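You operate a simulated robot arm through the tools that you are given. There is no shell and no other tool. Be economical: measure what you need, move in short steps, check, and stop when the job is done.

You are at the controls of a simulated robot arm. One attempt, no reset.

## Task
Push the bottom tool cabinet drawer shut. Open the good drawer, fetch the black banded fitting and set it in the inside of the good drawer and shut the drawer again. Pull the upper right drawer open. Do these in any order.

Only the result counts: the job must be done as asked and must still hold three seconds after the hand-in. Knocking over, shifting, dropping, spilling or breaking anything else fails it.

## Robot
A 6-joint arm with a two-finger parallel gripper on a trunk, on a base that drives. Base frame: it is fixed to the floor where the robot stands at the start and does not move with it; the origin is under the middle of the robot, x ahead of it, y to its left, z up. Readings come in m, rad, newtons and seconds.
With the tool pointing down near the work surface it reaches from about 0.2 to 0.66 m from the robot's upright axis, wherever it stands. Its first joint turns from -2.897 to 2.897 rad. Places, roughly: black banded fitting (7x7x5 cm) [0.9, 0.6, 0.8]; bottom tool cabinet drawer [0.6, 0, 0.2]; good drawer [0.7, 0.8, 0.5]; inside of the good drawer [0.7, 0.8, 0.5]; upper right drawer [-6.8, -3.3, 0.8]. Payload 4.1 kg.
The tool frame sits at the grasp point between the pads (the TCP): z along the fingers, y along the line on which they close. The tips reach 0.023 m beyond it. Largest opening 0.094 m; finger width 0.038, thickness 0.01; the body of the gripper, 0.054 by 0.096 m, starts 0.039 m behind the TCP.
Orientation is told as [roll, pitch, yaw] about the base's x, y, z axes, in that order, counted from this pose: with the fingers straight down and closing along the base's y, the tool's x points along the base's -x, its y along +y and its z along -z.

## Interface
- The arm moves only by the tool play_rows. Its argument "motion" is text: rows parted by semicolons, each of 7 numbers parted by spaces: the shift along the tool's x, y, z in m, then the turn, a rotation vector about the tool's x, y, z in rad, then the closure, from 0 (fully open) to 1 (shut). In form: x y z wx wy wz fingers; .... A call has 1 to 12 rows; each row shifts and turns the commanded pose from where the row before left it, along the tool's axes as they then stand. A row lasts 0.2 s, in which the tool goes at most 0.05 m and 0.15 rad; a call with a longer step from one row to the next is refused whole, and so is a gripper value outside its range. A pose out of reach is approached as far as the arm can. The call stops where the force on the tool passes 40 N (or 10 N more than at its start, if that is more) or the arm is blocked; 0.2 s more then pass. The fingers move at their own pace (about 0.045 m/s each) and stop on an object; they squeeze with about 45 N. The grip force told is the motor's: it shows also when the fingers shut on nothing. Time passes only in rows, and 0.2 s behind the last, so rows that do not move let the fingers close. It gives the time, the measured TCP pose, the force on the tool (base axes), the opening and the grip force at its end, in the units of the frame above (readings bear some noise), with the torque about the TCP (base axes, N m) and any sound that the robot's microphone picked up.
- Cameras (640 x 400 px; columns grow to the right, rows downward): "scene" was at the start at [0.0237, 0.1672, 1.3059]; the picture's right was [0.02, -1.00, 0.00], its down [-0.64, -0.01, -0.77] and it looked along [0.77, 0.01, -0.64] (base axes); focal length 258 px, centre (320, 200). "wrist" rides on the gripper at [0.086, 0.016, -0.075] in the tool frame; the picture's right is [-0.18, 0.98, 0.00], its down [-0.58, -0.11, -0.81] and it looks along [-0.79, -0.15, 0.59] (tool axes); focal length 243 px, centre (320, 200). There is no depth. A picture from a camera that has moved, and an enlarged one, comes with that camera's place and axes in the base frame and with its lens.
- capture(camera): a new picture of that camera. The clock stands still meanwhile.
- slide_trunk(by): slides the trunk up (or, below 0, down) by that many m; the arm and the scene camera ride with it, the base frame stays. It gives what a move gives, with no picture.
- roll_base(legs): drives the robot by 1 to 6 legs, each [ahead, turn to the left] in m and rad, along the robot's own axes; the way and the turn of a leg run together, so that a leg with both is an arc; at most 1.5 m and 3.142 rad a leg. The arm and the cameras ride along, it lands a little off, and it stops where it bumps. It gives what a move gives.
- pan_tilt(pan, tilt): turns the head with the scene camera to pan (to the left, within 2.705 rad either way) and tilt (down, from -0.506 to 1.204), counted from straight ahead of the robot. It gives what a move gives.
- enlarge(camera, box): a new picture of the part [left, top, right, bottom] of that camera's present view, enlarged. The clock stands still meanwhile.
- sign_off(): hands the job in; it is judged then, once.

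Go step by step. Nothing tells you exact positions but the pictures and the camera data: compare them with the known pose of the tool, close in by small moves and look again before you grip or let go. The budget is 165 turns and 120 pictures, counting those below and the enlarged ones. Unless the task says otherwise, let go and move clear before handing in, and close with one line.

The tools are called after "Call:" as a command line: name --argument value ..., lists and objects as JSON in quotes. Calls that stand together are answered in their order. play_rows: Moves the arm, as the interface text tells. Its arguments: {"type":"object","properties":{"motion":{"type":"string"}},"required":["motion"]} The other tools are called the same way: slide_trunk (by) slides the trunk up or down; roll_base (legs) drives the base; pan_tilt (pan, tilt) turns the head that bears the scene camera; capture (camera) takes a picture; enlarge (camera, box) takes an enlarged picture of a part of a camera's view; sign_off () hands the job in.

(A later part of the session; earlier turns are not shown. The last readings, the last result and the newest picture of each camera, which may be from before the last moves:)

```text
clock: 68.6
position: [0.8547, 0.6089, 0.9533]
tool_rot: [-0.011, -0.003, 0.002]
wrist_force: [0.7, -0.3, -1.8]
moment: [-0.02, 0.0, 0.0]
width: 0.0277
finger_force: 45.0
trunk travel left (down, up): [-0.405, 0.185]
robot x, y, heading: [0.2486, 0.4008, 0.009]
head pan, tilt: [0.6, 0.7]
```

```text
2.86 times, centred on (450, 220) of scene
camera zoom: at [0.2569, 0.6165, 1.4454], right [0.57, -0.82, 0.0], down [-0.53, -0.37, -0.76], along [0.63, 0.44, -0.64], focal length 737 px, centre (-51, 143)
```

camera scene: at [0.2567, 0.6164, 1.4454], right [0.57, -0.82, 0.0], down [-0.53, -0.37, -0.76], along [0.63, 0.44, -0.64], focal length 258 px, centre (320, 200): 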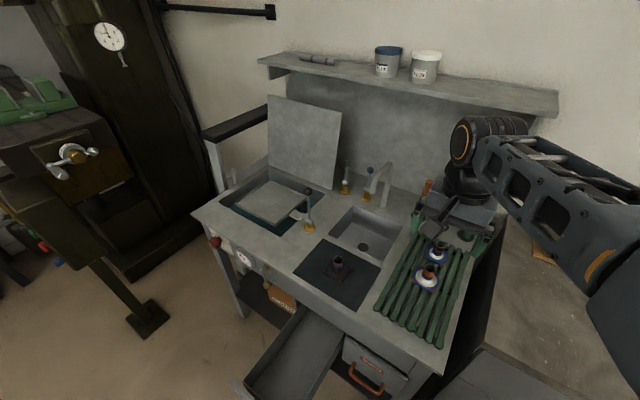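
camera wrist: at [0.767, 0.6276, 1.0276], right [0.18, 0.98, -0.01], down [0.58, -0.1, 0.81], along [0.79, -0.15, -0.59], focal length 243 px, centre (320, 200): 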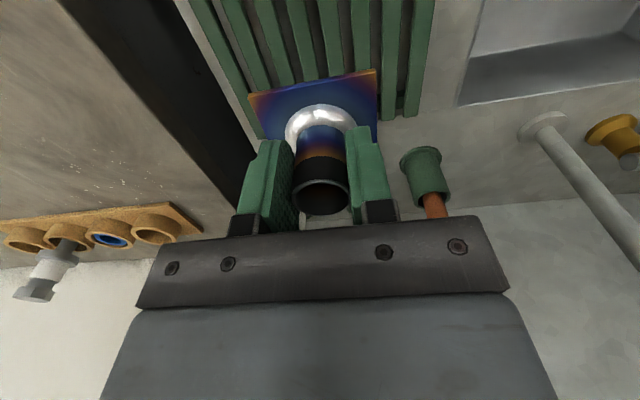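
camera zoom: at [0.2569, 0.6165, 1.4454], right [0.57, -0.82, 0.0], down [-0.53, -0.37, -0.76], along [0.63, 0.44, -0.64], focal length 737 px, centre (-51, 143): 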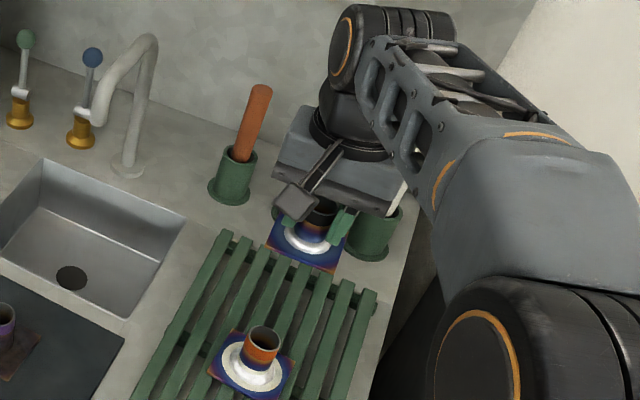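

Fitting is in hand. Raise it and carry back over the open drawer.

Call:
play_rows --motion "0 0 -0.045 0 0 0 1; 0 0 -0.045 0 0 0 1; 0.048 0 -0.01 0 0 0 1; 0.048 0 0 0 0 0 1; 0.048 0 0 0 0 0 1; 0.048 0 0 0 0 0 1; 0.048 0 0 0 0 0 1; 0.048 0 0 0 0 0 1; 0.035 0.035 0 0 0 0 1; 0.035 0.035 0 0 0 0 1; 0.035 0.035 0 0 0 0 1; 0.032 0.035 0 0 0 0 1"

Call:
play_rows --motion "0 0.03 0 0 0 0 1; 0 0.03 0 0 0 0 1; 0 0.026 0 0 0 0 1"

Call:
capture --camera "wrist"

Call:
capture --camera "scene"

```text
clock: 71.2
position: [0.4248, 0.7512, 1.0506]
tool_rot: [-0.011, -0.004, 0.0]
wrist_force: [1.0, 0.1, -1.2]
moment: [0.01, 0.02, -0.02]
width: 0.0277
finger_force: 45.1
trunk travel left (down, up): [-0.405, 0.185]
robot x, y, heading: [0.2471, 0.4, 0.007]
head pan, tilt: [0.6, 0.7]
```

```text
clock: 72.0
position: [0.4264, 0.8364, 1.0464]
tool_rot: [-0.012, -0.004, 0.002]
wrist_force: [-0.1, 0.3, -1.8]
moment: [-0.01, -0.03, 0.02]
width: 0.0276
finger_force: 45.2
trunk travel left (down, up): [-0.405, 0.185]
robot x, y, heading: [0.2489, 0.4046, 0.007]
head pan, tilt: [0.6, 0.7]
```

```text
85 pictures are left
camera wrist: at [0.3399, 0.8549, 1.1218], right [0.18, 0.98, -0.01], down [0.58, -0.1, 0.81], along [0.79, -0.15, -0.59], focal length 243 px, centre (320, 200)
```

wrist: 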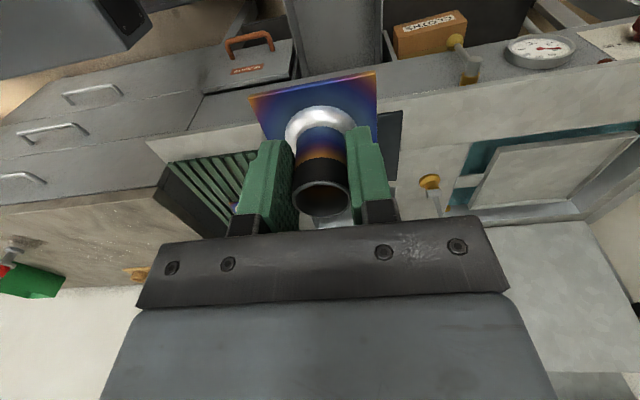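

```text
84 pictures are left
camera scene: at [0.2566, 0.6167, 1.4454], right [0.57, -0.82, 0.0], down [-0.53, -0.37, -0.76], along [0.63, 0.44, -0.64], focal length 258 px, centre (320, 200)
```

scene: 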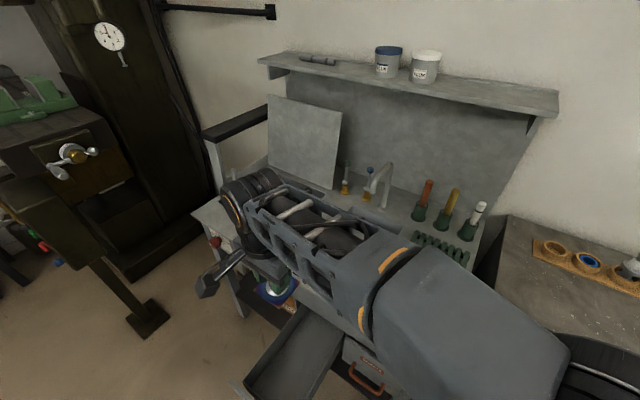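

Positioned over the drawer (interior centre about (0.43, 0.83)). Lower the trunk in part and look.

Call:
slide_trunk --by -0.28

Call:
capture --camera "scene"

Call:
capture --camera "wrist"

```text
clock: 74.8
position: [0.4271, 0.8365, 0.7683]
tool_rot: [-0.013, -0.003, 0.002]
wrist_force: [-0.3, 0.2, -1.5]
moment: [-0.02, 0.01, 0.0]
width: 0.0277
finger_force: 45.3
trunk travel left (down, up): [-0.125, 0.465]
robot x, y, heading: [0.2541, 0.4031, 0.011]
head pan, tilt: [0.6, 0.7]
```

```text
83 pictures are left
camera scene: at [0.2566, 0.6165, 1.1654], right [0.57, -0.82, 0.0], down [-0.53, -0.37, -0.76], along [0.63, 0.44, -0.64], focal length 258 px, centre (320, 200)
```

scene: 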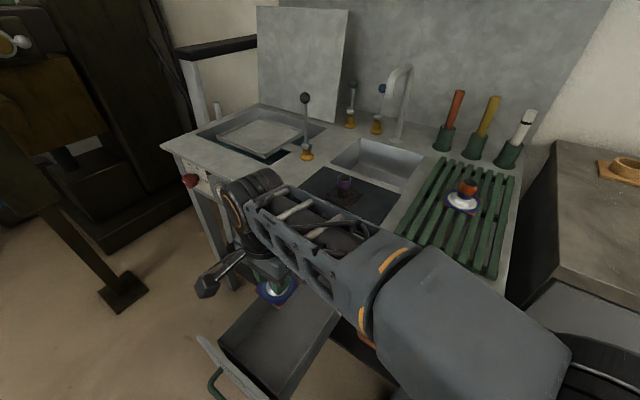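

```text
82 pictures are left
camera wrist: at [0.3401, 0.8543, 0.8418], right [0.18, 0.98, -0.01], down [0.58, -0.1, 0.81], along [0.79, -0.15, -0.59], focal length 243 px, centre (320, 200)
```

wrist: 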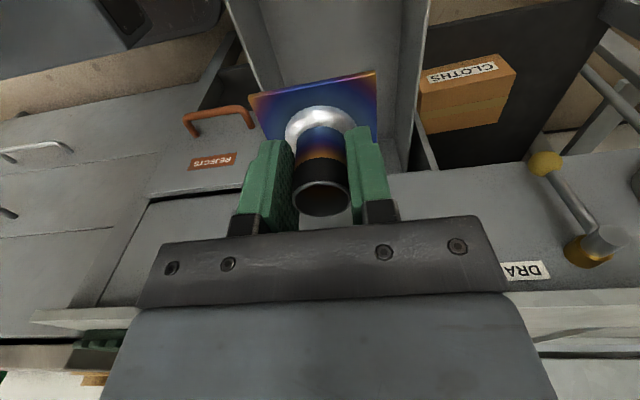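

Call:
enlarge --camera "wrist" --box '[200, 0, 460, 180]'

Call:
enlarge --camera "scene" --box '[180, 230, 360, 400]'

```text
2.22 times, centred on (330, 90) of wrist
camera zoom: at [0.3401, 0.8543, 0.8418], right [0.18, 0.98, -0.01], down [0.58, -0.1, 0.81], along [0.79, -0.15, -0.59], focal length 539 px, centre (298, 444)
```

zoom: 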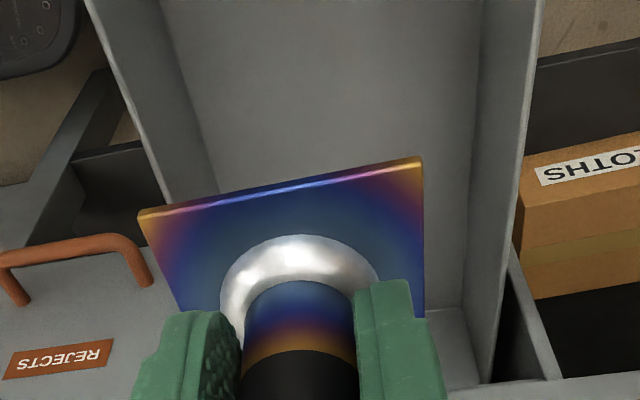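

```text
2.35 times, centred on (270, 315) of scene
camera zoom: at [0.2566, 0.6165, 1.1654], right [0.57, -0.82, 0.0], down [-0.53, -0.37, -0.76], along [0.63, 0.44, -0.64], focal length 607 px, centre (438, -71)
```

zoom: 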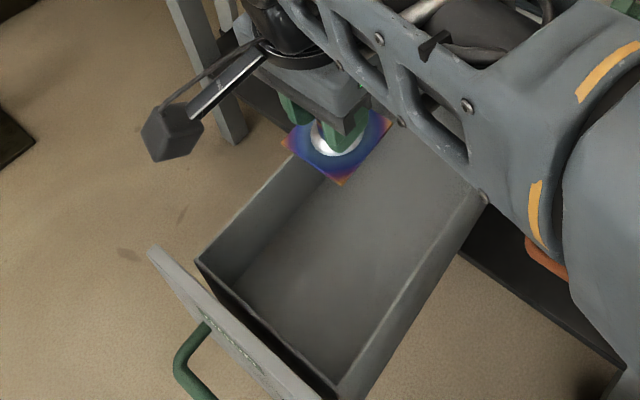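

Drawer centre is at about y≈0.845, floor z≈0.53. Shift slightly left and lower further.

Call:
play_rows --motion "0 0.008 0.03 0 0 0 1; 0 0 0.03 0 0 0 1; 0 0 0.03 0 0 0 1; 0 0 0.02 0 0 0 1"

Call:
capture --camera "wrist"

Call:
enlarge --camera "scene" --box '[180, 230, 360, 400]'

```text
clock: 75.8
position: [0.4276, 0.8439, 0.6574]
tool_rot: [-0.012, -0.002, 0.001]
wrist_force: [0.6, 1.0, -1.1]
moment: [0.03, 0.02, -0.03]
width: 0.0276
finger_force: 44.8
trunk travel left (down, up): [-0.125, 0.465]
robot x, y, heading: [0.2493, 0.4057, 0.006]
head pan, tilt: [0.6, 0.7]
```

```text
79 pictures are left
camera wrist: at [0.3403, 0.862, 0.7322], right [0.18, 0.98, -0.01], down [0.58, -0.1, 0.81], along [0.79, -0.15, -0.59], focal length 243 px, centre (320, 200)
```

wrist: 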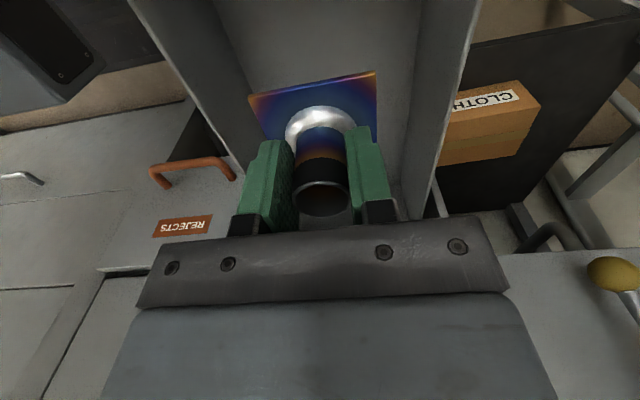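

```text
2.35 times, centred on (270, 315) of scene
camera zoom: at [0.2566, 0.6164, 1.1655], right [0.57, -0.82, 0.0], down [-0.53, -0.37, -0.76], along [0.63, 0.44, -0.64], focal length 607 px, centre (438, -71)
```

zoom: 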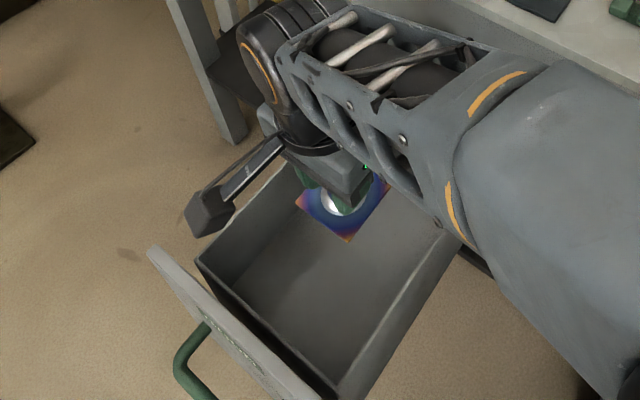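

Nudge 12 mm forward to keep the wrist camera clear of the drawer front and lower on.

Call:
play_rows --motion "-0.012 0 0.01 0 0 0 1; 0 0 0.02 0 0 0 1; 0 0 0.02 0 0 0 1; 0 0 0.01 0 0 0 1"

Call:
capture --camera "wrist"

Call:
enlarge --camera "scene" --box '[180, 230, 360, 400]'

```text
clock: 76.8
position: [0.4393, 0.8432, 0.5975]
tool_rot: [-0.013, -0.003, 0.003]
wrist_force: [0.2, -0.5, -1.6]
moment: [0.0, -0.01, 0.01]
width: 0.0274
finger_force: 45.4
trunk travel left (down, up): [-0.125, 0.465]
robot x, y, heading: [0.2493, 0.4007, 0.01]
head pan, tilt: [0.6, 0.7]
```

```text
77 pictures are left
camera wrist: at [0.3528, 0.861, 0.6716], right [0.18, 0.98, -0.01], down [0.58, -0.1, 0.81], along [0.79, -0.15, -0.59], focal length 243 px, centre (320, 200)
```

wrist: 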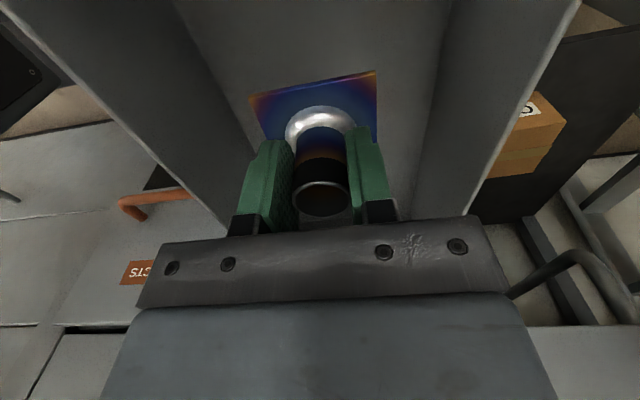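

```text
2.35 times, centred on (270, 315) of scene
camera zoom: at [0.2566, 0.6164, 1.1654], right [0.57, -0.82, 0.0], down [-0.53, -0.37, -0.76], along [0.63, 0.44, -0.64], focal length 607 px, centre (438, -71)
```

zoom: 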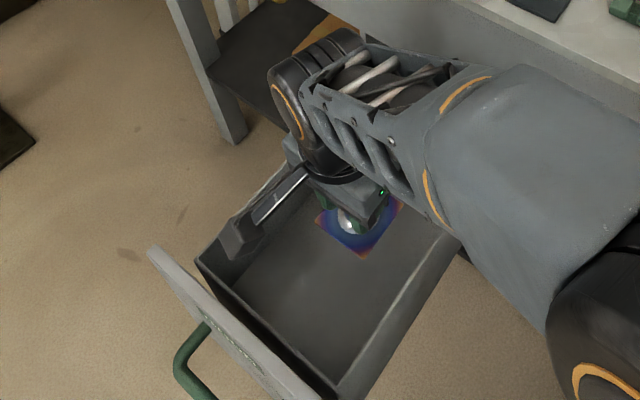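

Call:
play_rows --motion "0 0 0.012 0 0 0 1; 0 0 0.01 0 0 0 1; 0 0 0.008 0 0 0 1; 0 0 0.006 0 0 0 1; 0 0 0 0 0 0 1"

Call:
capture --camera "wrist"

Call:
enlarge --camera "scene" --box '[240, 290, 340, 380]'

```text
clock: 78.0
position: [0.439, 0.8418, 0.5624]
tool_rot: [-0.014, -0.002, 0.002]
wrist_force: [0.3, -0.7, -1.5]
moment: [-0.02, 0.0, -0.02]
width: 0.0278
finger_force: 44.9
trunk travel left (down, up): [-0.125, 0.465]
robot x, y, heading: [0.25, 0.4025, 0.008]
head pan, tilt: [0.6, 0.7]
```

```text
75 pictures are left
camera wrist: at [0.3529, 0.8605, 0.6356], right [0.18, 0.98, -0.01], down [0.58, -0.1, 0.81], along [0.79, -0.15, -0.59], focal length 243 px, centre (320, 200)
```

wrist: 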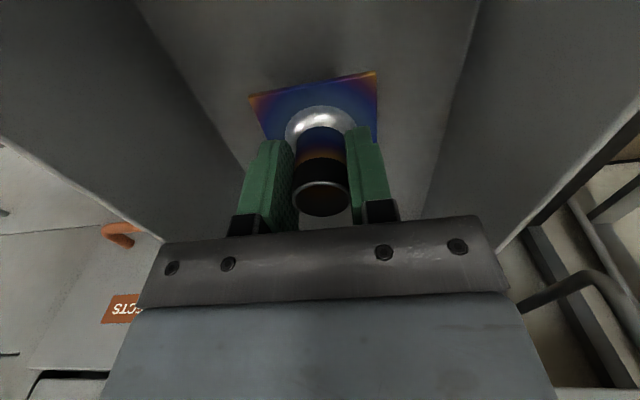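

```text
4.44 times, centred on (290, 335) of scene
camera zoom: at [0.2566, 0.6165, 1.1654], right [0.57, -0.82, 0.0], down [-0.53, -0.37, -0.76], along [0.63, 0.44, -0.64], focal length 1146 px, centre (453, -400)
```

zoom: 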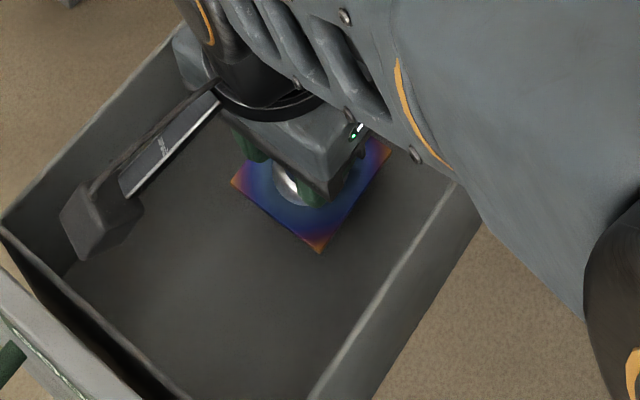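

Call:
play_rows --motion "0 0 0.005 0 0 0 1; 0 0 0.005 0 0 0 1; 0 0 0.005 0 0 0 1"

Call:
play_rows --motion "0 0 0.003 0 0 0 1; 0 0 0.003 0 0 0 1"

Call:
play_rows --motion "0 0 0.003 0 0 0 1; 0 0 0.003 0 0 0 1"

```text
clock: 78.8
position: [0.4391, 0.8425, 0.5464]
tool_rot: [-0.012, -0.004, 0.002]
wrist_force: [-0.6, 0.4, -1.8]
moment: [0.0, -0.01, 0.01]
width: 0.0278
finger_force: 45.0
trunk travel left (down, up): [-0.125, 0.465]
robot x, y, heading: [0.2521, 0.403, 0.005]
head pan, tilt: [0.6, 0.7]
```

```text
clock: 79.4
position: [0.4392, 0.8409, 0.5401]
tool_rot: [-0.012, -0.002, 0.001]
wrist_force: [-0.9, -1.3, -1.5]
moment: [0.0, 0.01, -0.01]
width: 0.0276
finger_force: 44.8
trunk travel left (down, up): [-0.125, 0.465]
robot x, y, heading: [0.2478, 0.4039, 0.01]
head pan, tilt: [0.6, 0.7]
```

```text
clock: 80.0
position: [0.439, 0.8415, 0.5344]
tool_rot: [-0.012, -0.004, 0.0]
wrist_force: [0.1, -0.2, -1.4]
moment: [-0.01, 0.03, 0.02]
width: 0.0275
finger_force: 44.8
trunk travel left (down, up): [-0.125, 0.465]
robot x, y, heading: [0.2508, 0.4029, 0.001]
head pan, tilt: [0.6, 0.7]
```

Call:
play_rows --motion "0 0 0.004 0 0 0 1; 0 0 0.004 0 0 0 1"

Call:
capture --camera "wrist"

Call:
enlarge --camera "scene" --box '[240, 290, 340, 380]'

```text
clock: 80.6
position: [0.4397, 0.8415, 0.5293]
tool_rot: [-0.009, -0.004, 0.0]
wrist_force: [-1.5, -3.0, 10.2]
moment: [0.19, 0.02, 0.01]
width: 0.0276
finger_force: 45.3
trunk travel left (down, up): [-0.125, 0.465]
robot x, y, heading: [0.25, 0.4012, 0.006]
head pan, tilt: [0.6, 0.7]
```

```text
73 pictures are left
camera wrist: at [0.3531, 0.8596, 0.6025], right [0.18, 0.98, -0.01], down [0.58, -0.1, 0.81], along [0.8, -0.15, -0.59], focal length 243 px, centre (320, 200)
```

wrist: 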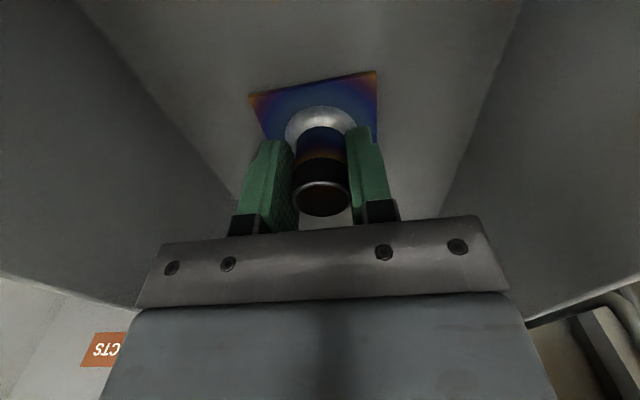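

```text
4.44 times, centred on (290, 335) of scene
camera zoom: at [0.2563, 0.6157, 1.1659], right [0.57, -0.82, 0.0], down [-0.53, -0.37, -0.77], along [0.63, 0.44, -0.64], focal length 1146 px, centre (453, -400)
```

zoom: 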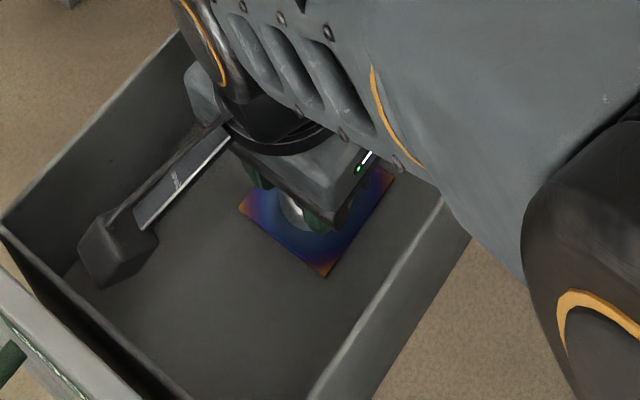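

Contact with the floor felt (10 N). Release partway and rise.

Call:
play_rows --motion "0 0 -0.001 0 0 0 0.8; 0 0 0 0 0 0 0.4; 0 0 0 0 0 0 0.3; 0 0 0 0 0 0 0.3; 0 0 0 0 0 0 0.3; 0 0 -0.02 0 0 0 0.3; 0 0 -0.03 0 0 0 0.3; 0 0 -0.03 0 0 0 0.3; 0 0 -0.04 0 0 0 0.3; 0 0 -0.04 0 0 0 0.3; 0 0 -0.05 0 0 0 0.3; 0 0 -0.05 0 0 0 0.3"

Call:
enlarge --camera "scene" --box '[180, 230, 360, 400]'

Call:
capture --camera "wrist"

```text
clock: 83.2
position: [0.4386, 0.845, 0.7879]
tool_rot: [-0.011, -0.004, 0.001]
wrist_force: [-0.3, 0.2, -1.0]
moment: [-0.02, -0.01, 0.02]
width: 0.0659
finger_force: 0.1
trunk travel left (down, up): [-0.125, 0.465]
robot x, y, heading: [0.2503, 0.4043, 0.003]
head pan, tilt: [0.6, 0.7]
```

```text
2.35 times, centred on (270, 315) of scene
camera zoom: at [0.2566, 0.6166, 1.1653], right [0.57, -0.82, 0.0], down [-0.53, -0.37, -0.76], along [0.63, 0.44, -0.64], focal length 607 px, centre (438, -71)
```

zoom: 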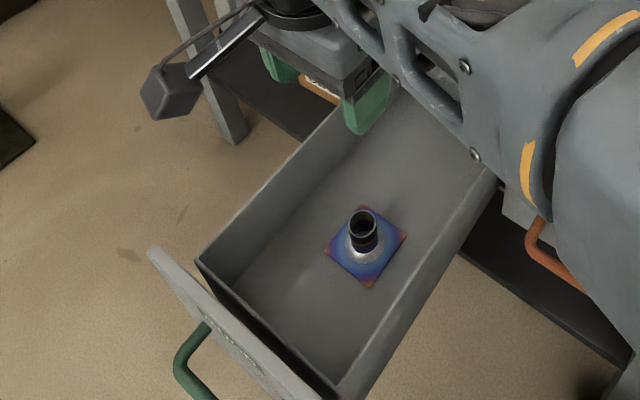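

```text
70 pictures are left
camera wrist: at [0.352, 0.8625, 0.861], right [0.18, 0.98, -0.01], down [0.58, -0.1, 0.81], along [0.79, -0.16, -0.59], focal length 243 px, centre (320, 200)
```

wrist: 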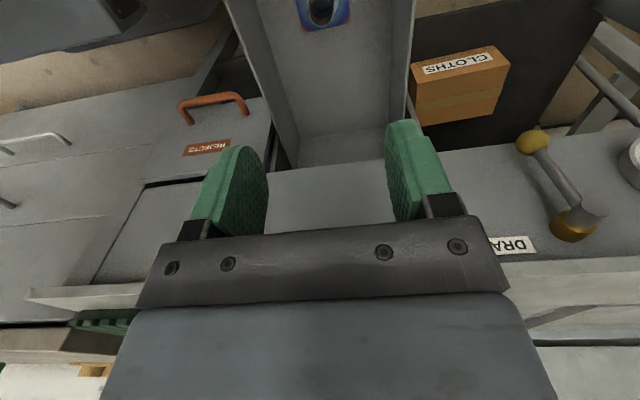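

The fitting stands upright in the GOOD drawer. Back the robot off and tilt the tool forward to push the drawer shut.

Call:
roll_base --legs '[[-0.25, 0]]'

Call:
play_rows --motion "0 0 0 0 -0.15 0 1; 0 0 0 0 -0.15 0 1; 0 0 0 0 -0.15 0 1; 0 0 0 0 -0.15 0 1; 0 0 0 0 -0.15 0 1; 0 0 0 0 -0.15 0 1; 0 0 0 0 -0.15 0 1; 0 0 0 0 -0.15 0 1"

```text
clock: 85.0
position: [0.1881, 0.8418, 0.786]
tool_rot: [-0.014, -0.005, 0.002]
wrist_force: [0.3, 0.7, -0.2]
moment: [-0.01, 0.03, 0.01]
width: 0.0658
finger_force: 0.1
trunk travel left (down, up): [-0.125, 0.465]
robot x, y, heading: [0.0, 0.4, 0.007]
head pan, tilt: [0.6, 0.7]
```

```text
clock: 86.8
position: [0.1877, 0.8431, 0.7867]
tool_rot: [-0.03, -1.206, 0.03]
wrist_force: [0.2, 0.1, 0.9]
moment: [-0.01, 0.06, 0.01]
width: 0.0
finger_force: 42.7
trunk travel left (down, up): [-0.125, 0.465]
robot x, y, heading: [-0.0022, 0.3996, 0.007]
head pan, tilt: [0.6, 0.7]
```

Call:
play_rows --motion "0.0327 0 0.0125 0 0 0 1; 0.0327 0 0.0125 0 0 0 1; 0.0327 0 0.0125 0 0 0 1; 0.0327 0 0.0125 0 0 0 1; 0.0327 0 0.0125 0 0 0 1"

Call:
capture --camera "scene"

```text
clock: 88.0
position: [0.188, 0.8401, 0.6129]
tool_rot: [-0.033, -1.203, 0.028]
wrist_force: [1.1, -0.6, 0.3]
moment: [0.0, 0.01, -0.03]
width: 0.0003
finger_force: 42.7
trunk travel left (down, up): [-0.125, 0.465]
robot x, y, heading: [-0.0056, 0.4017, 0.002]
head pan, tilt: [0.6, 0.7]
```

```text
69 pictures are left
camera scene: at [0.005, 0.6148, 1.1655], right [0.57, -0.82, 0.0], down [-0.53, -0.37, -0.77], along [0.63, 0.44, -0.64], focal length 258 px, centre (320, 200)
```

scene: 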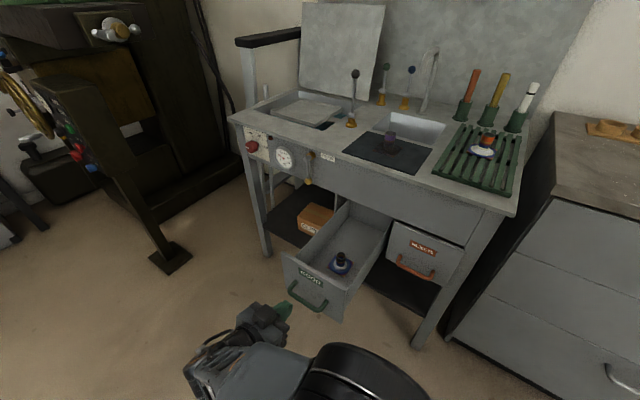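

Push the drawer in slowly so the fitting doesn't tip.

Call:
play_rows --motion "-0.0064 0 0.0168 0 0 0 1; -0.0064 0 0.0168 0 0 0 1; -0.0054 0 0.014 0 0 0 1; -0.0036 0 0.0093 0 0 0 1; -0.0036 0 0.0093 0 0 0 1; -0.0036 0 0.0093 0 0 0 1; -0.0036 0 0.0093 0 0 0 1; -0.0054 0 0.014 0 0 0 1; -0.0054 0 0.014 0 0 0 1; -0.0054 0 0.014 0 0 0 1; -0.0054 0 0.014 0 0 0 1; -0.0054 0 0.014 0 0 0 1"

Call:
capture --camera "scene"

```text
clock: 90.7
position: [0.3544, 0.8397, 0.6132]
tool_rot: [-0.035, -1.201, 0.03]
wrist_force: [0.1, -0.1, 0.6]
moment: [-0.02, -0.01, 0.02]
width: 0.0
finger_force: 43.0
trunk travel left (down, up): [-0.125, 0.465]
robot x, y, heading: [-0.0036, 0.4, 0.009]
head pan, tilt: [0.6, 0.7]
```

```text
68 pictures are left
camera scene: at [0.005, 0.615, 1.1654], right [0.57, -0.82, 0.0], down [-0.53, -0.37, -0.76], along [0.63, 0.43, -0.64], focal length 258 px, centre (320, 200)
```

scene: 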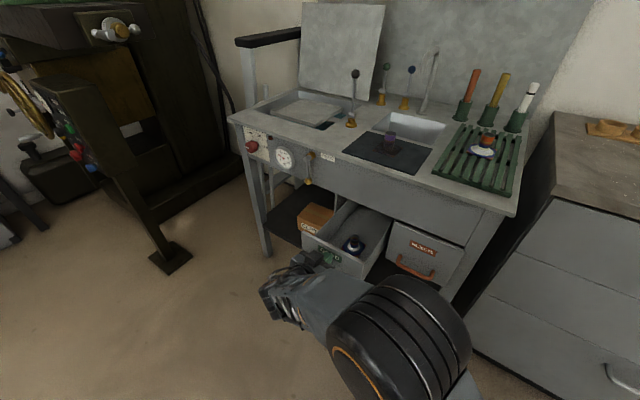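

Call:
play_rows --motion "-0.0054 0 0.014 0 0 0 1; -0.0054 0 0.014 0 0 0 1; -0.0054 0 0.014 0 0 0 1; -0.0054 0 0.014 0 0 0 1; -0.0054 0 0.014 0 0 0 1; -0.0054 0 0.014 0 0 0 1; -0.0054 0 0.014 0 0 0 1; -0.0054 0 0.014 0 0 0 1; -0.0054 0 0.014 0 0 0 1; -0.0054 0 0.014 0 0 0 1; -0.0054 0 0.014 0 0 0 1"

Call:
play_rows --motion "-0.0027 0 0.007 0 0 0 1; -0.0027 0 0.007 0 0 0 1; -0.0027 0 0.007 0 0 0 1; -0.0027 0 0.007 0 0 0 1; -0.0027 0 0.007 0 0 0 1; -0.0027 0 0.007 0 0 0 1"

Call:
enlarge --camera "scene" --box '[290, 160, 490, 300]'

```text
clock: 93.0
position: [0.5193, 0.8408, 0.6116]
tool_rot: [-0.037, -1.203, 0.031]
wrist_force: [0.2, -0.3, -0.1]
moment: [0.0, -0.03, 0.01]
width: 0.0002
finger_force: 42.4
trunk travel left (down, up): [-0.125, 0.465]
robot x, y, heading: [-0.0031, 0.4008, -0.001]
head pan, tilt: [0.6, 0.7]
```

```text
clock: 94.0
position: [0.5369, 0.8428, 0.6109]
tool_rot: [-0.042, -1.2, 0.039]
wrist_force: [-8.5, -2.4, 2.9]
moment: [0.02, -0.18, 0.01]
width: 0.0
finger_force: 41.9
trunk travel left (down, up): [-0.125, 0.465]
robot x, y, heading: [-0.0072, 0.4025, 0.007]
head pan, tilt: [0.6, 0.7]
stopped in row 4: the force on the tool passed its limit (the readings are from after the stop); the commanded pose is now the measured one
```

```text
2.86 times, centred on (390, 230) of scene
camera zoom: at [0.0028, 0.6148, 1.1655], right [0.57, -0.82, 0.0], down [-0.53, -0.37, -0.77], along [0.63, 0.44, -0.64], focal length 737 px, centre (120, 114)
```

zoom: 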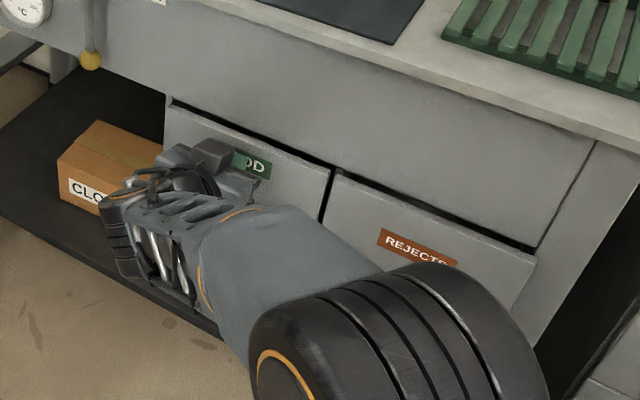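

Drawer seated flush beside REJECTS. Back away, tuck the arm a bit, and look toward the far area (-6.8, -3.3).

Call:
roll_base --legs '[[-0.6, 0]]'

Call:
play_rows --motion "0.016 0 -0.042 0 0 0 1; 0.016 0 -0.042 0 0 0 1; 0.016 0 -0.042 0 0 0 1; -0.03 -0.03 -0.03 0 0 0 1; -0.03 -0.03 -0.02 0 0 0 1; -0.03 -0.03 -0.02 0 0 0 1; 0 -0.04 0 0 0 0 1; 0 -0.04 0 0 0 0 1; 0 -0.04 0 0 0 0 1"

Call:
slide_trunk --by 0.2

Call:
capture --camera "scene"

Call:
pan_tilt --pan -2.65 --tilt 0.3

Call:
capture --camera "scene"

```text
clock: 97.3
position: [-0.0505, 0.8375, 0.6103]
tool_rot: [-0.04, -1.198, 0.035]
wrist_force: [0.4, 0.0, 0.2]
moment: [-0.01, -0.02, 0.01]
width: 0.0001
finger_force: 42.3
trunk travel left (down, up): [-0.125, 0.465]
robot x, y, heading: [-0.5938, 0.3964, 0.004]
head pan, tilt: [0.6, 0.7]
```

```text
refused: row 4 steps farther than a row can; nothing moved
```

```text
clock: 99.5
position: [-0.0507, 0.8377, 0.81]
tool_rot: [-0.039, -1.199, 0.035]
wrist_force: [-0.7, -0.4, -0.4]
moment: [0.0, -0.01, 0.01]
width: 0.0
finger_force: 42.2
trunk travel left (down, up): [-0.325, 0.265]
robot x, y, heading: [-0.592, 0.3993, 0.007]
head pan, tilt: [0.6, 0.7]
```

```text
66 pictures are left
camera scene: at [-0.5857, 0.6118, 1.3654], right [0.57, -0.82, 0.0], down [-0.53, -0.37, -0.76], along [0.63, 0.43, -0.64], focal length 258 px, centre (320, 200)
```

scene: 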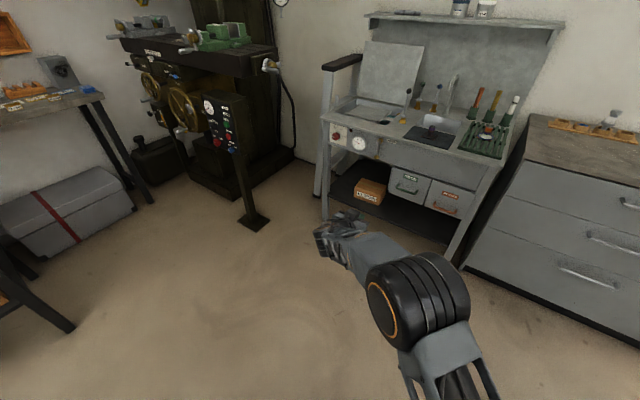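

```text
clock: 102.2
position: [-0.0515, 0.8359, 0.8085]
tool_rot: [-0.04, -1.199, 0.035]
wrist_force: [0.6, 0.1, -0.5]
moment: [0.02, -0.02, -0.02]
width: 0.0
finger_force: 42.4
trunk travel left (down, up): [-0.325, 0.265]
robot x, y, heading: [-0.5929, 0.3997, 0.001]
head pan, tilt: [-2.649, 0.3]
```

```text
65 pictures are left
camera scene: at [-0.7378, 0.5191, 1.4016], right [-0.48, 0.88, 0.0], down [0.26, 0.14, -0.96], along [-0.84, -0.45, -0.3], focal length 258 px, centre (320, 200)
```

scene: 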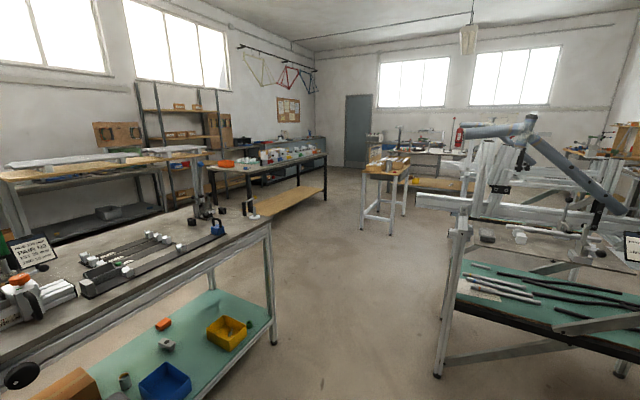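

Call:
enlarge --camera "scene" --box '[200, 100, 400, 220]'

Call:
enlarge --camera "scene" --box '[270, 120, 350, 170]'

```text
3.20 times, centred on (300, 160) of scene
camera zoom: at [-0.7378, 0.5191, 1.4016], right [-0.48, 0.88, 0.0], down [0.26, 0.14, -0.96], along [-0.84, -0.45, -0.3], focal length 825 px, centre (384, 328)
```

zoom: 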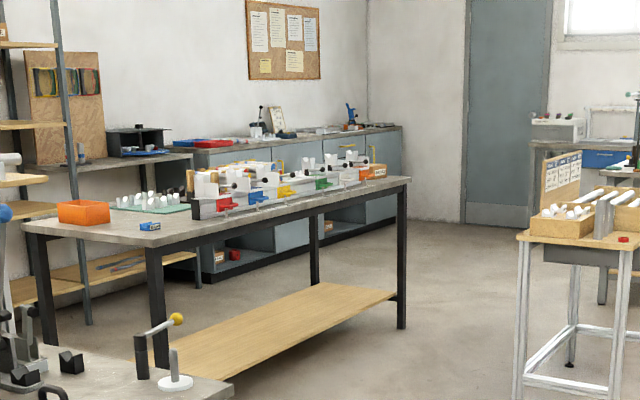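

```text
8.00 times, centred on (310, 145) of scene
camera zoom: at [-0.7378, 0.5191, 1.4016], right [-0.48, 0.88, 0.0], down [0.26, 0.14, -0.96], along [-0.84, -0.45, -0.3], focal length 2064 px, centre (400, 640)
```

zoom: 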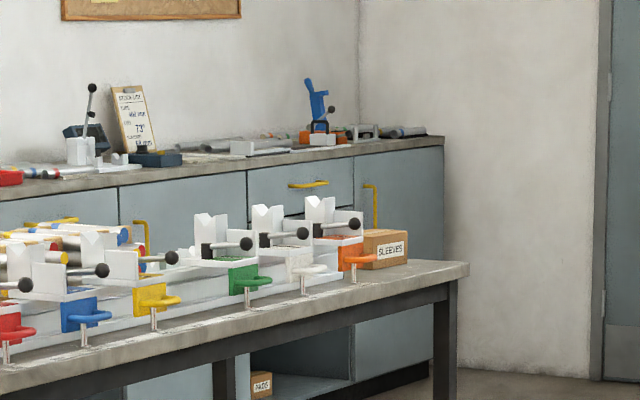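

The target is the grey-blue back cabinet against the far left wall with yellow handles. I can see a clear lane. First tuck the arm in front of the robot.

Call:
play_rows --motion "0 -0.048 0 0 0 0 0; 0 -0.048 0 0 0 0 0; 0 -0.048 0 0 0 0 0; 0 -0.048 0 0 0 0 0; 0 -0.048 0 0 0 0 0; 0 -0.048 0 0 0 0 0; 0 -0.048 0 0 0 0 0; 0.0125 -0.03 -0.0327 0 0 0 0; 0.0125 -0.02 -0.0327 0 0 0 0; 0.0125 0 -0.0327 0 0 0 0; 0.0125 0 -0.0327 0 0 0 0"

Call:
pan_tilt --pan -2.0 --tilt 0.5

Call:
capture --camera "scene"

```text
clock: 104.6
position: [-0.1201, 0.4637, 0.8187]
tool_rot: [-0.041, -1.199, 0.034]
wrist_force: [-0.5, 0.2, -0.7]
moment: [0.01, -0.02, 0.03]
width: 0.0938
finger_force: 0.1
out of reach, approached as far as the arm can: row 9, 10, 11
trunk travel left (down, up): [-0.325, 0.265]
robot x, y, heading: [-0.5973, 0.3971, 0.0]
head pan, tilt: [-2.649, 0.3]
```

```text
clock: 105.7
position: [-0.1207, 0.464, 0.8189]
tool_rot: [-0.042, -1.199, 0.036]
wrist_force: [-1.1, -0.4, -0.1]
moment: [-0.02, 0.02, 0.0]
width: 0.094
finger_force: 0.0
trunk travel left (down, up): [-0.325, 0.265]
robot x, y, heading: [-0.5958, 0.3972, 0.002]
head pan, tilt: [-2.0, 0.499]
```

```text
62 pictures are left
camera scene: at [-0.6933, 0.4805, 1.3832], right [-0.91, 0.41, 0.0], down [0.2, 0.44, -0.88], along [-0.36, -0.8, -0.48], focal length 258 px, centre (320, 200)
```

scene: 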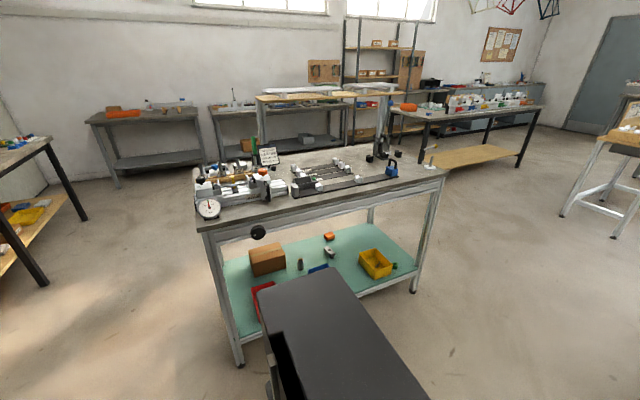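

Call:
roll_base --legs '[[0, -2.623], [0.806, 0], [0, -0.518]]'

Call:
pan_tilt --pan 0.0 --tilt 0.4

Call:
capture --camera "scene"

```text
clock: 117.7
position: [-1.7787, -0.0817, 0.8192]
tool_rot: [-0.042, -1.198, -3.107]
wrist_force: [0.7, -0.3, 0.3]
moment: [0.03, 0.0, 0.01]
width: 0.0941
finger_force: 0.2
trunk travel left (down, up): [-0.325, 0.265]
robot x, y, heading: [-1.3064, -0.0188, -3.14]
head pan, tilt: [-2.0, 0.499]
```

```text
clock: 119.6
position: [-1.7782, -0.0804, 0.8186]
tool_rot: [-0.042, -1.198, -3.106]
wrist_force: [0.3, -0.4, 1.0]
moment: [-0.01, 0.06, -0.01]
width: 0.094
finger_force: 0.0
trunk travel left (down, up): [-0.325, 0.265]
robot x, y, heading: [-1.3021, -0.0129, -3.138]
head pan, tilt: [0.0, 0.4]
```

```text
61 pictures are left
camera scene: at [-1.3391, -0.1827, 1.3923], right [0.0, 1.0, 0.0], down [0.39, 0.0, -0.92], along [-0.92, 0.0, -0.39], focal length 258 px, centre (320, 200)
```

scene: 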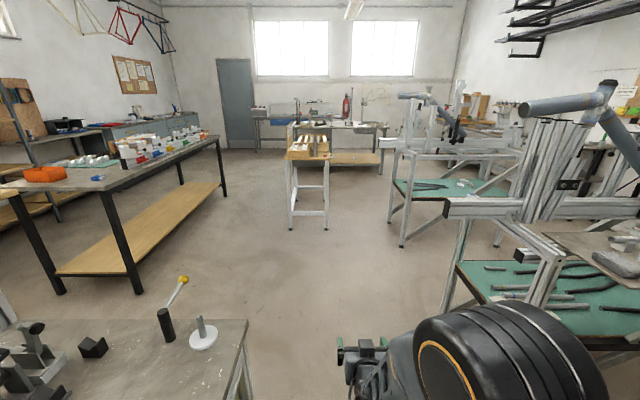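

The lane between the near bench (edge y≈-0.44) and the white rack (y≈0.3) is passable. I'll swing the tool slightly left to narrow the elbow's overhang, then drive through.

Call:
play_rows --motion "0 0.04 0 0 0 0 0; 0 0.04 0 0 0 0 0; 0 0.04 0 0 0 0 0; 0 0.03 0 0 0 0 0"

Call:
roll_base --legs '[[0, 0.06], [0.6, 0], [0, -0.06]]'

Call:
capture --camera "scene"

```text
clock: 120.6
position: [-1.7771, -0.2286, 0.8147]
tool_rot: [-0.042, -1.199, -3.105]
wrist_force: [-0.3, -0.4, 0.2]
moment: [0.0, 0.01, -0.02]
width: 0.0939
finger_force: 0.1
trunk travel left (down, up): [-0.325, 0.265]
robot x, y, heading: [-1.308, -0.014, -3.133]
head pan, tilt: [0.0, 0.4]
```

```text
clock: 124.9
position: [-2.3789, -0.2668, 0.8161]
tool_rot: [-0.042, -1.2, -3.108]
wrist_force: [0.5, 0.2, -0.3]
moment: [0.01, 0.03, 0.0]
width: 0.0941
finger_force: 0.2
trunk travel left (down, up): [-0.325, 0.265]
robot x, y, heading: [-1.9065, -0.053, -3.139]
head pan, tilt: [0.0, 0.4]
```

```text
60 pictures are left
camera scene: at [-1.9414, -0.2207, 1.3923], right [0.0, 1.0, 0.0], down [0.39, 0.0, -0.92], along [-0.92, 0.0, -0.39], focal length 258 px, centre (320, 200)
```

scene: 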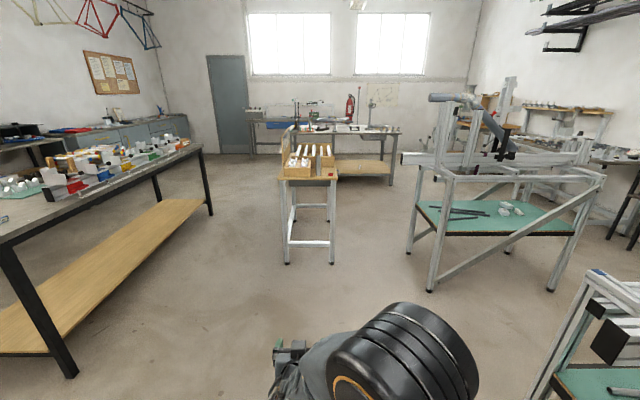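

Call:
roll_base --legs '[[0.4, 0], [0, 0.71], [1.446, 0], [0, -0.71]]'

Call:
capture --camera "scene"

```text
clock: 138.0
position: [-3.9091, -1.1727, 0.8152]
tool_rot: [-0.04, -1.197, 3.137]
wrist_force: [0.3, 0.7, -0.4]
moment: [-0.01, 0.01, 0.0]
width: 0.0939
finger_force: 0.1
trunk travel left (down, up): [-0.325, 0.265]
robot x, y, heading: [-3.4286, -0.9817, 3.103]
head pan, tilt: [0.0, 0.4]
```

```text
59 pictures are left
camera scene: at [-3.4702, -1.1436, 1.3923], right [0.04, 1.0, 0.0], down [0.39, -0.01, -0.92], along [-0.92, 0.03, -0.39], focal length 258 px, centre (320, 200)
```

scene: 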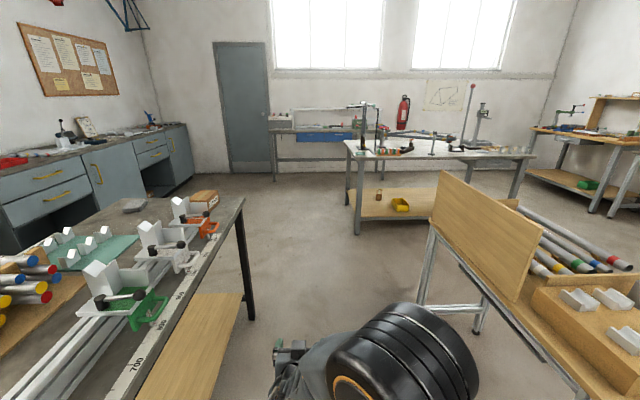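

Call:
enlarge --camera "scene" --box '[0, 100, 220, 240]'

```text
2.86 times, centred on (110, 170) of scene
camera zoom: at [-3.4702, -1.1436, 1.3923], right [0.04, 1.0, 0.0], down [0.39, -0.01, -0.92], along [-0.92, 0.03, -0.39], focal length 737 px, centre (920, 286)
```

zoom: 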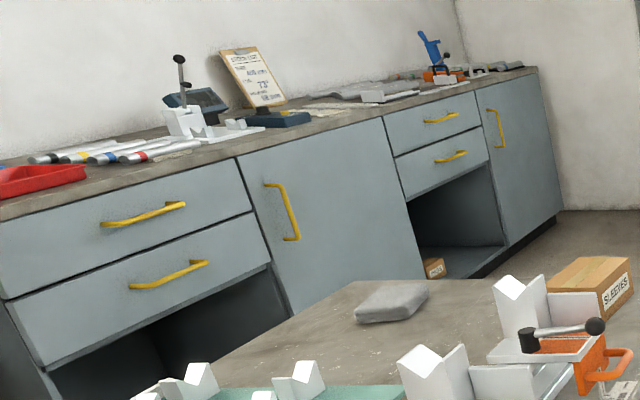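

The upper right drawer's handle is at about (-6.9, -3.2, 0.79) in a cabinet facing +y. I'll drive there in two stages.

Call:
roll_base --legs '[[0, 0.049], [0.91, 0], [0.91, 0]]'

Call:
capture --camera "scene"

```text
clock: 147.6
position: [-5.7202, -1.2412, 0.815]
tool_rot: [-0.042, -1.2, -3.085]
wrist_force: [0.1, 0.3, -0.6]
moment: [-0.04, 0.02, 0.0]
width: 0.094
finger_force: 0.0
trunk travel left (down, up): [-0.325, 0.265]
robot x, y, heading: [-5.2562, -1.0156, -3.119]
head pan, tilt: [0.0, 0.4]
```

```text
57 pictures are left
camera scene: at [-5.2839, -1.186, 1.3923], right [-0.02, 1.0, 0.0], down [0.39, 0.01, -0.92], along [-0.92, -0.02, -0.39], focal length 258 px, centre (320, 200)
```

scene: 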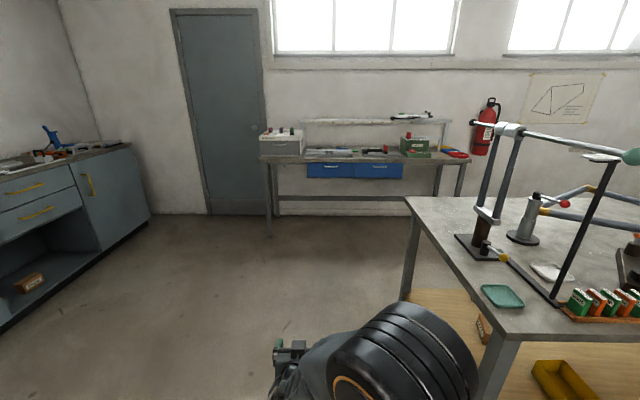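

Call:
roll_base --legs '[[0, 0.659], [1.058, 0], [1.059, 0], [0, 0.889]]'

Call:
pan_tilt --pan 0.0 --tilt 0.7

Call:
capture --camera "scene"

Call:
capture --camera "wrist"

```text
clock: 162.2
position: [-6.6933, -2.8293, 0.8142]
tool_rot: [-0.041, -1.199, -1.547]
wrist_force: [0.1, -0.5, 0.2]
moment: [-0.03, 0.02, -0.01]
width: 0.0941
finger_force: 0.0
trunk travel left (down, up): [-0.325, 0.265]
robot x, y, heading: [-6.8966, -2.3574, -1.579]
head pan, tilt: [0.0, 0.4]
```

```text
clock: 163.0
position: [-6.6917, -2.8293, 0.8153]
tool_rot: [-0.042, -1.201, -1.545]
wrist_force: [-0.1, 0.3, 0.2]
moment: [0.02, 0.0, -0.02]
width: 0.0939
finger_force: 0.0
trunk travel left (down, up): [-0.325, 0.265]
robot x, y, heading: [-6.9022, -2.3582, -1.577]
head pan, tilt: [0.0, 0.7]
```

```text
56 pictures are left
camera scene: at [-6.7363, -2.3824, 1.3655], right [-1.0, 0.01, 0.0], down [0.0, 0.64, -0.77], along [-0.01, -0.77, -0.64], focal length 258 px, centre (320, 200)
```

scene: 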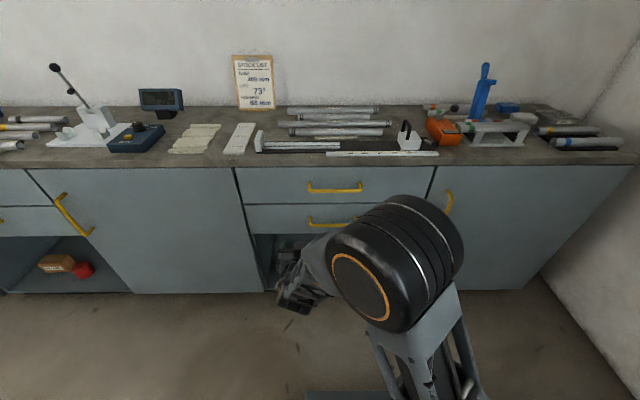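

```text
55 pictures are left
camera wrist: at [-6.676, -2.7275, 0.7615], right [0.98, -0.08, 0.16], down [-0.09, 0.54, 0.84], along [-0.15, -0.84, 0.53], focal length 243 px, centre (320, 200)
```

wrist: 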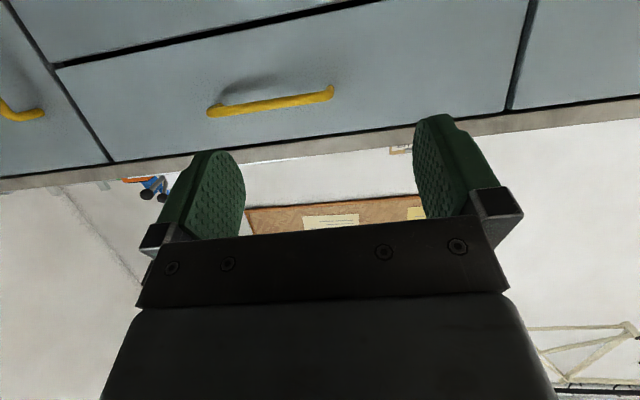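

Handle triangulates to (-6.79, -3.09, 0.817). I'll level the tool and roll it so the fingers close vertically.

Call:
play_rows --motion "0 -0.03 0 0 -0.15 0 0; 0 -0.03 0 0 -0.15 0 0; 0 -0.03 0 0 -0.07 0 0"

Call:
play_rows --motion "0 0 0 0 0 -0.15 0; 0 0 0 0 0 -0.15 0; 0 0 0 0 0 -0.15 0; 0 0 0 0 0 -0.15 0; 0 0 0 0 0 -0.15 0; 0 0 0 0 0 -0.15 0; 0 0 0 0 0 -0.15 0; 0 0 0 0 0 -0.15 0; 0 0 0 0 0 -0.15 0; 0 0 0 0 0 -0.15 0; 0 0 0 0 0 -0.07 0"

Call:
capture --camera "wrist"

Call:
capture --camera "scene"

```text
clock: 163.8
position: [-6.7715, -2.8353, 0.8339]
tool_rot: [-1.41, -1.543, -0.178]
wrist_force: [0.0, -0.1, 0.3]
moment: [0.0, -0.01, -0.04]
width: 0.0941
finger_force: 0.0
out of reach, approached as far as the arm can: row 3
trunk travel left (down, up): [-0.325, 0.265]
robot x, y, heading: [-6.8999, -2.359, -1.577]
head pan, tilt: [0.0, 0.7]
```

```text
clock: 166.2
position: [-6.7716, -2.8357, 0.8338]
tool_rot: [-1.57, 0.015, -0.014]
wrist_force: [-0.1, -0.9, -1.4]
moment: [0.02, -0.07, -0.01]
width: 0.0938
finger_force: 0.1
trunk travel left (down, up): [-0.325, 0.265]
robot x, y, heading: [-6.9014, -2.3557, -1.579]
head pan, tilt: [0.0, 0.7]
```

```text
54 pictures are left
camera wrist: at [-6.8579, -2.7583, 0.8189], right [0.17, 0.0, -0.99], down [0.59, 0.8, 0.1], along [0.79, -0.6, 0.13], focal length 243 px, centre (320, 200)
```

wrist: 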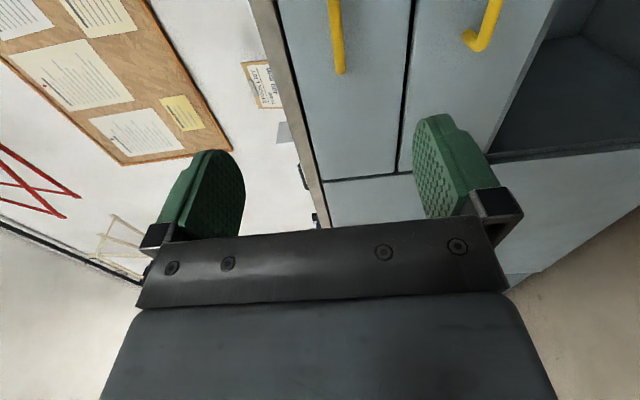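

```text
53 pictures are left
camera scene: at [-6.7364, -2.3824, 1.3654], right [-1.0, 0.01, 0.0], down [0.0, 0.64, -0.76], along [-0.01, -0.76, -0.64], focal length 258 px, centre (320, 200)
```

scene: 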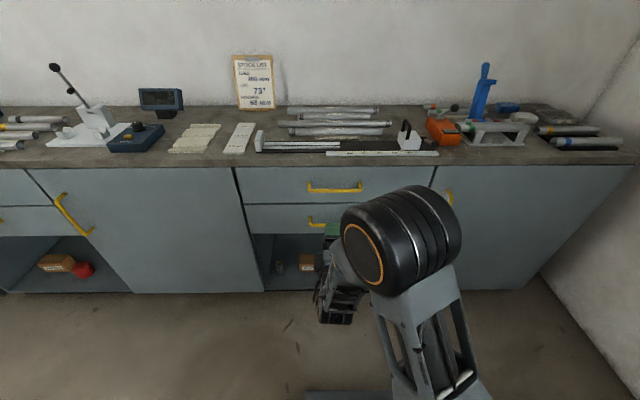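

Call:
play_rows --motion "0.005 0.006 0.04 0 0 0 0; 0.005 0.006 0.04 0 0 0 0; 0.005 0.005 0.04 0 0 0 0; 0 0 0.04 0 0 0 0"

Call:
capture --camera "wrist"

Call:
enlarge --camera "scene" --box '[240, 140, 460, 280]'

```text
clock: 167.2
position: [-6.79, -2.996, 0.8178]
tool_rot: [-1.568, 0.013, -0.015]
wrist_force: [-0.1, 0.4, -0.6]
moment: [-0.01, 0.0, -0.02]
width: 0.0943
finger_force: 0.0
trunk travel left (down, up): [-0.325, 0.265]
robot x, y, heading: [-6.9003, -2.3558, -1.585]
head pan, tilt: [0.0, 0.7]
```

```text
52 pictures are left
camera wrist: at [-6.8756, -2.9183, 0.8023], right [0.17, 0.0, -0.99], down [0.59, 0.8, 0.1], along [0.79, -0.6, 0.14], focal length 243 px, centre (320, 200)
```

wrist: 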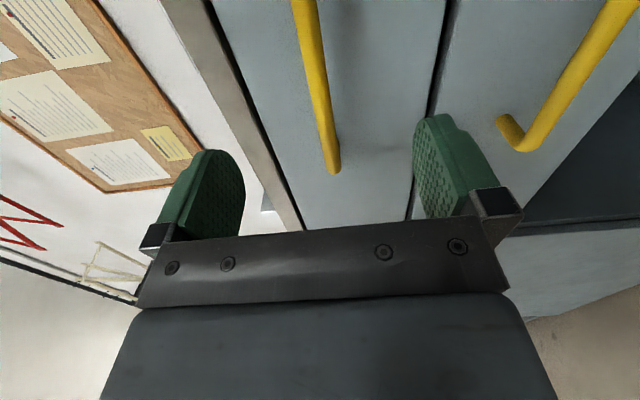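

```text
2.86 times, centred on (350, 210) of scene
camera zoom: at [-6.7364, -2.3822, 1.3655], right [-1.0, 0.01, 0.0], down [0.0, 0.64, -0.77], along [-0.01, -0.77, -0.64], focal length 737 px, centre (234, 171)
```

zoom: 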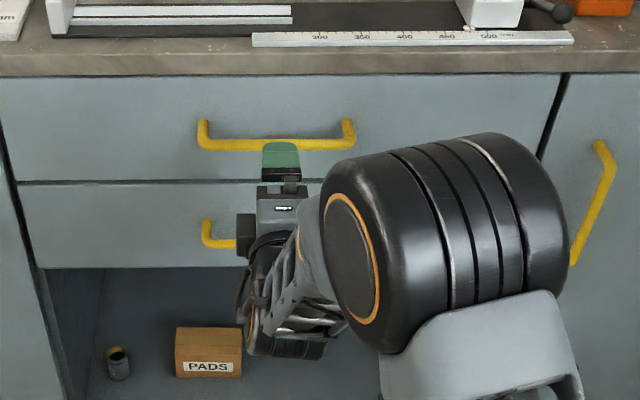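

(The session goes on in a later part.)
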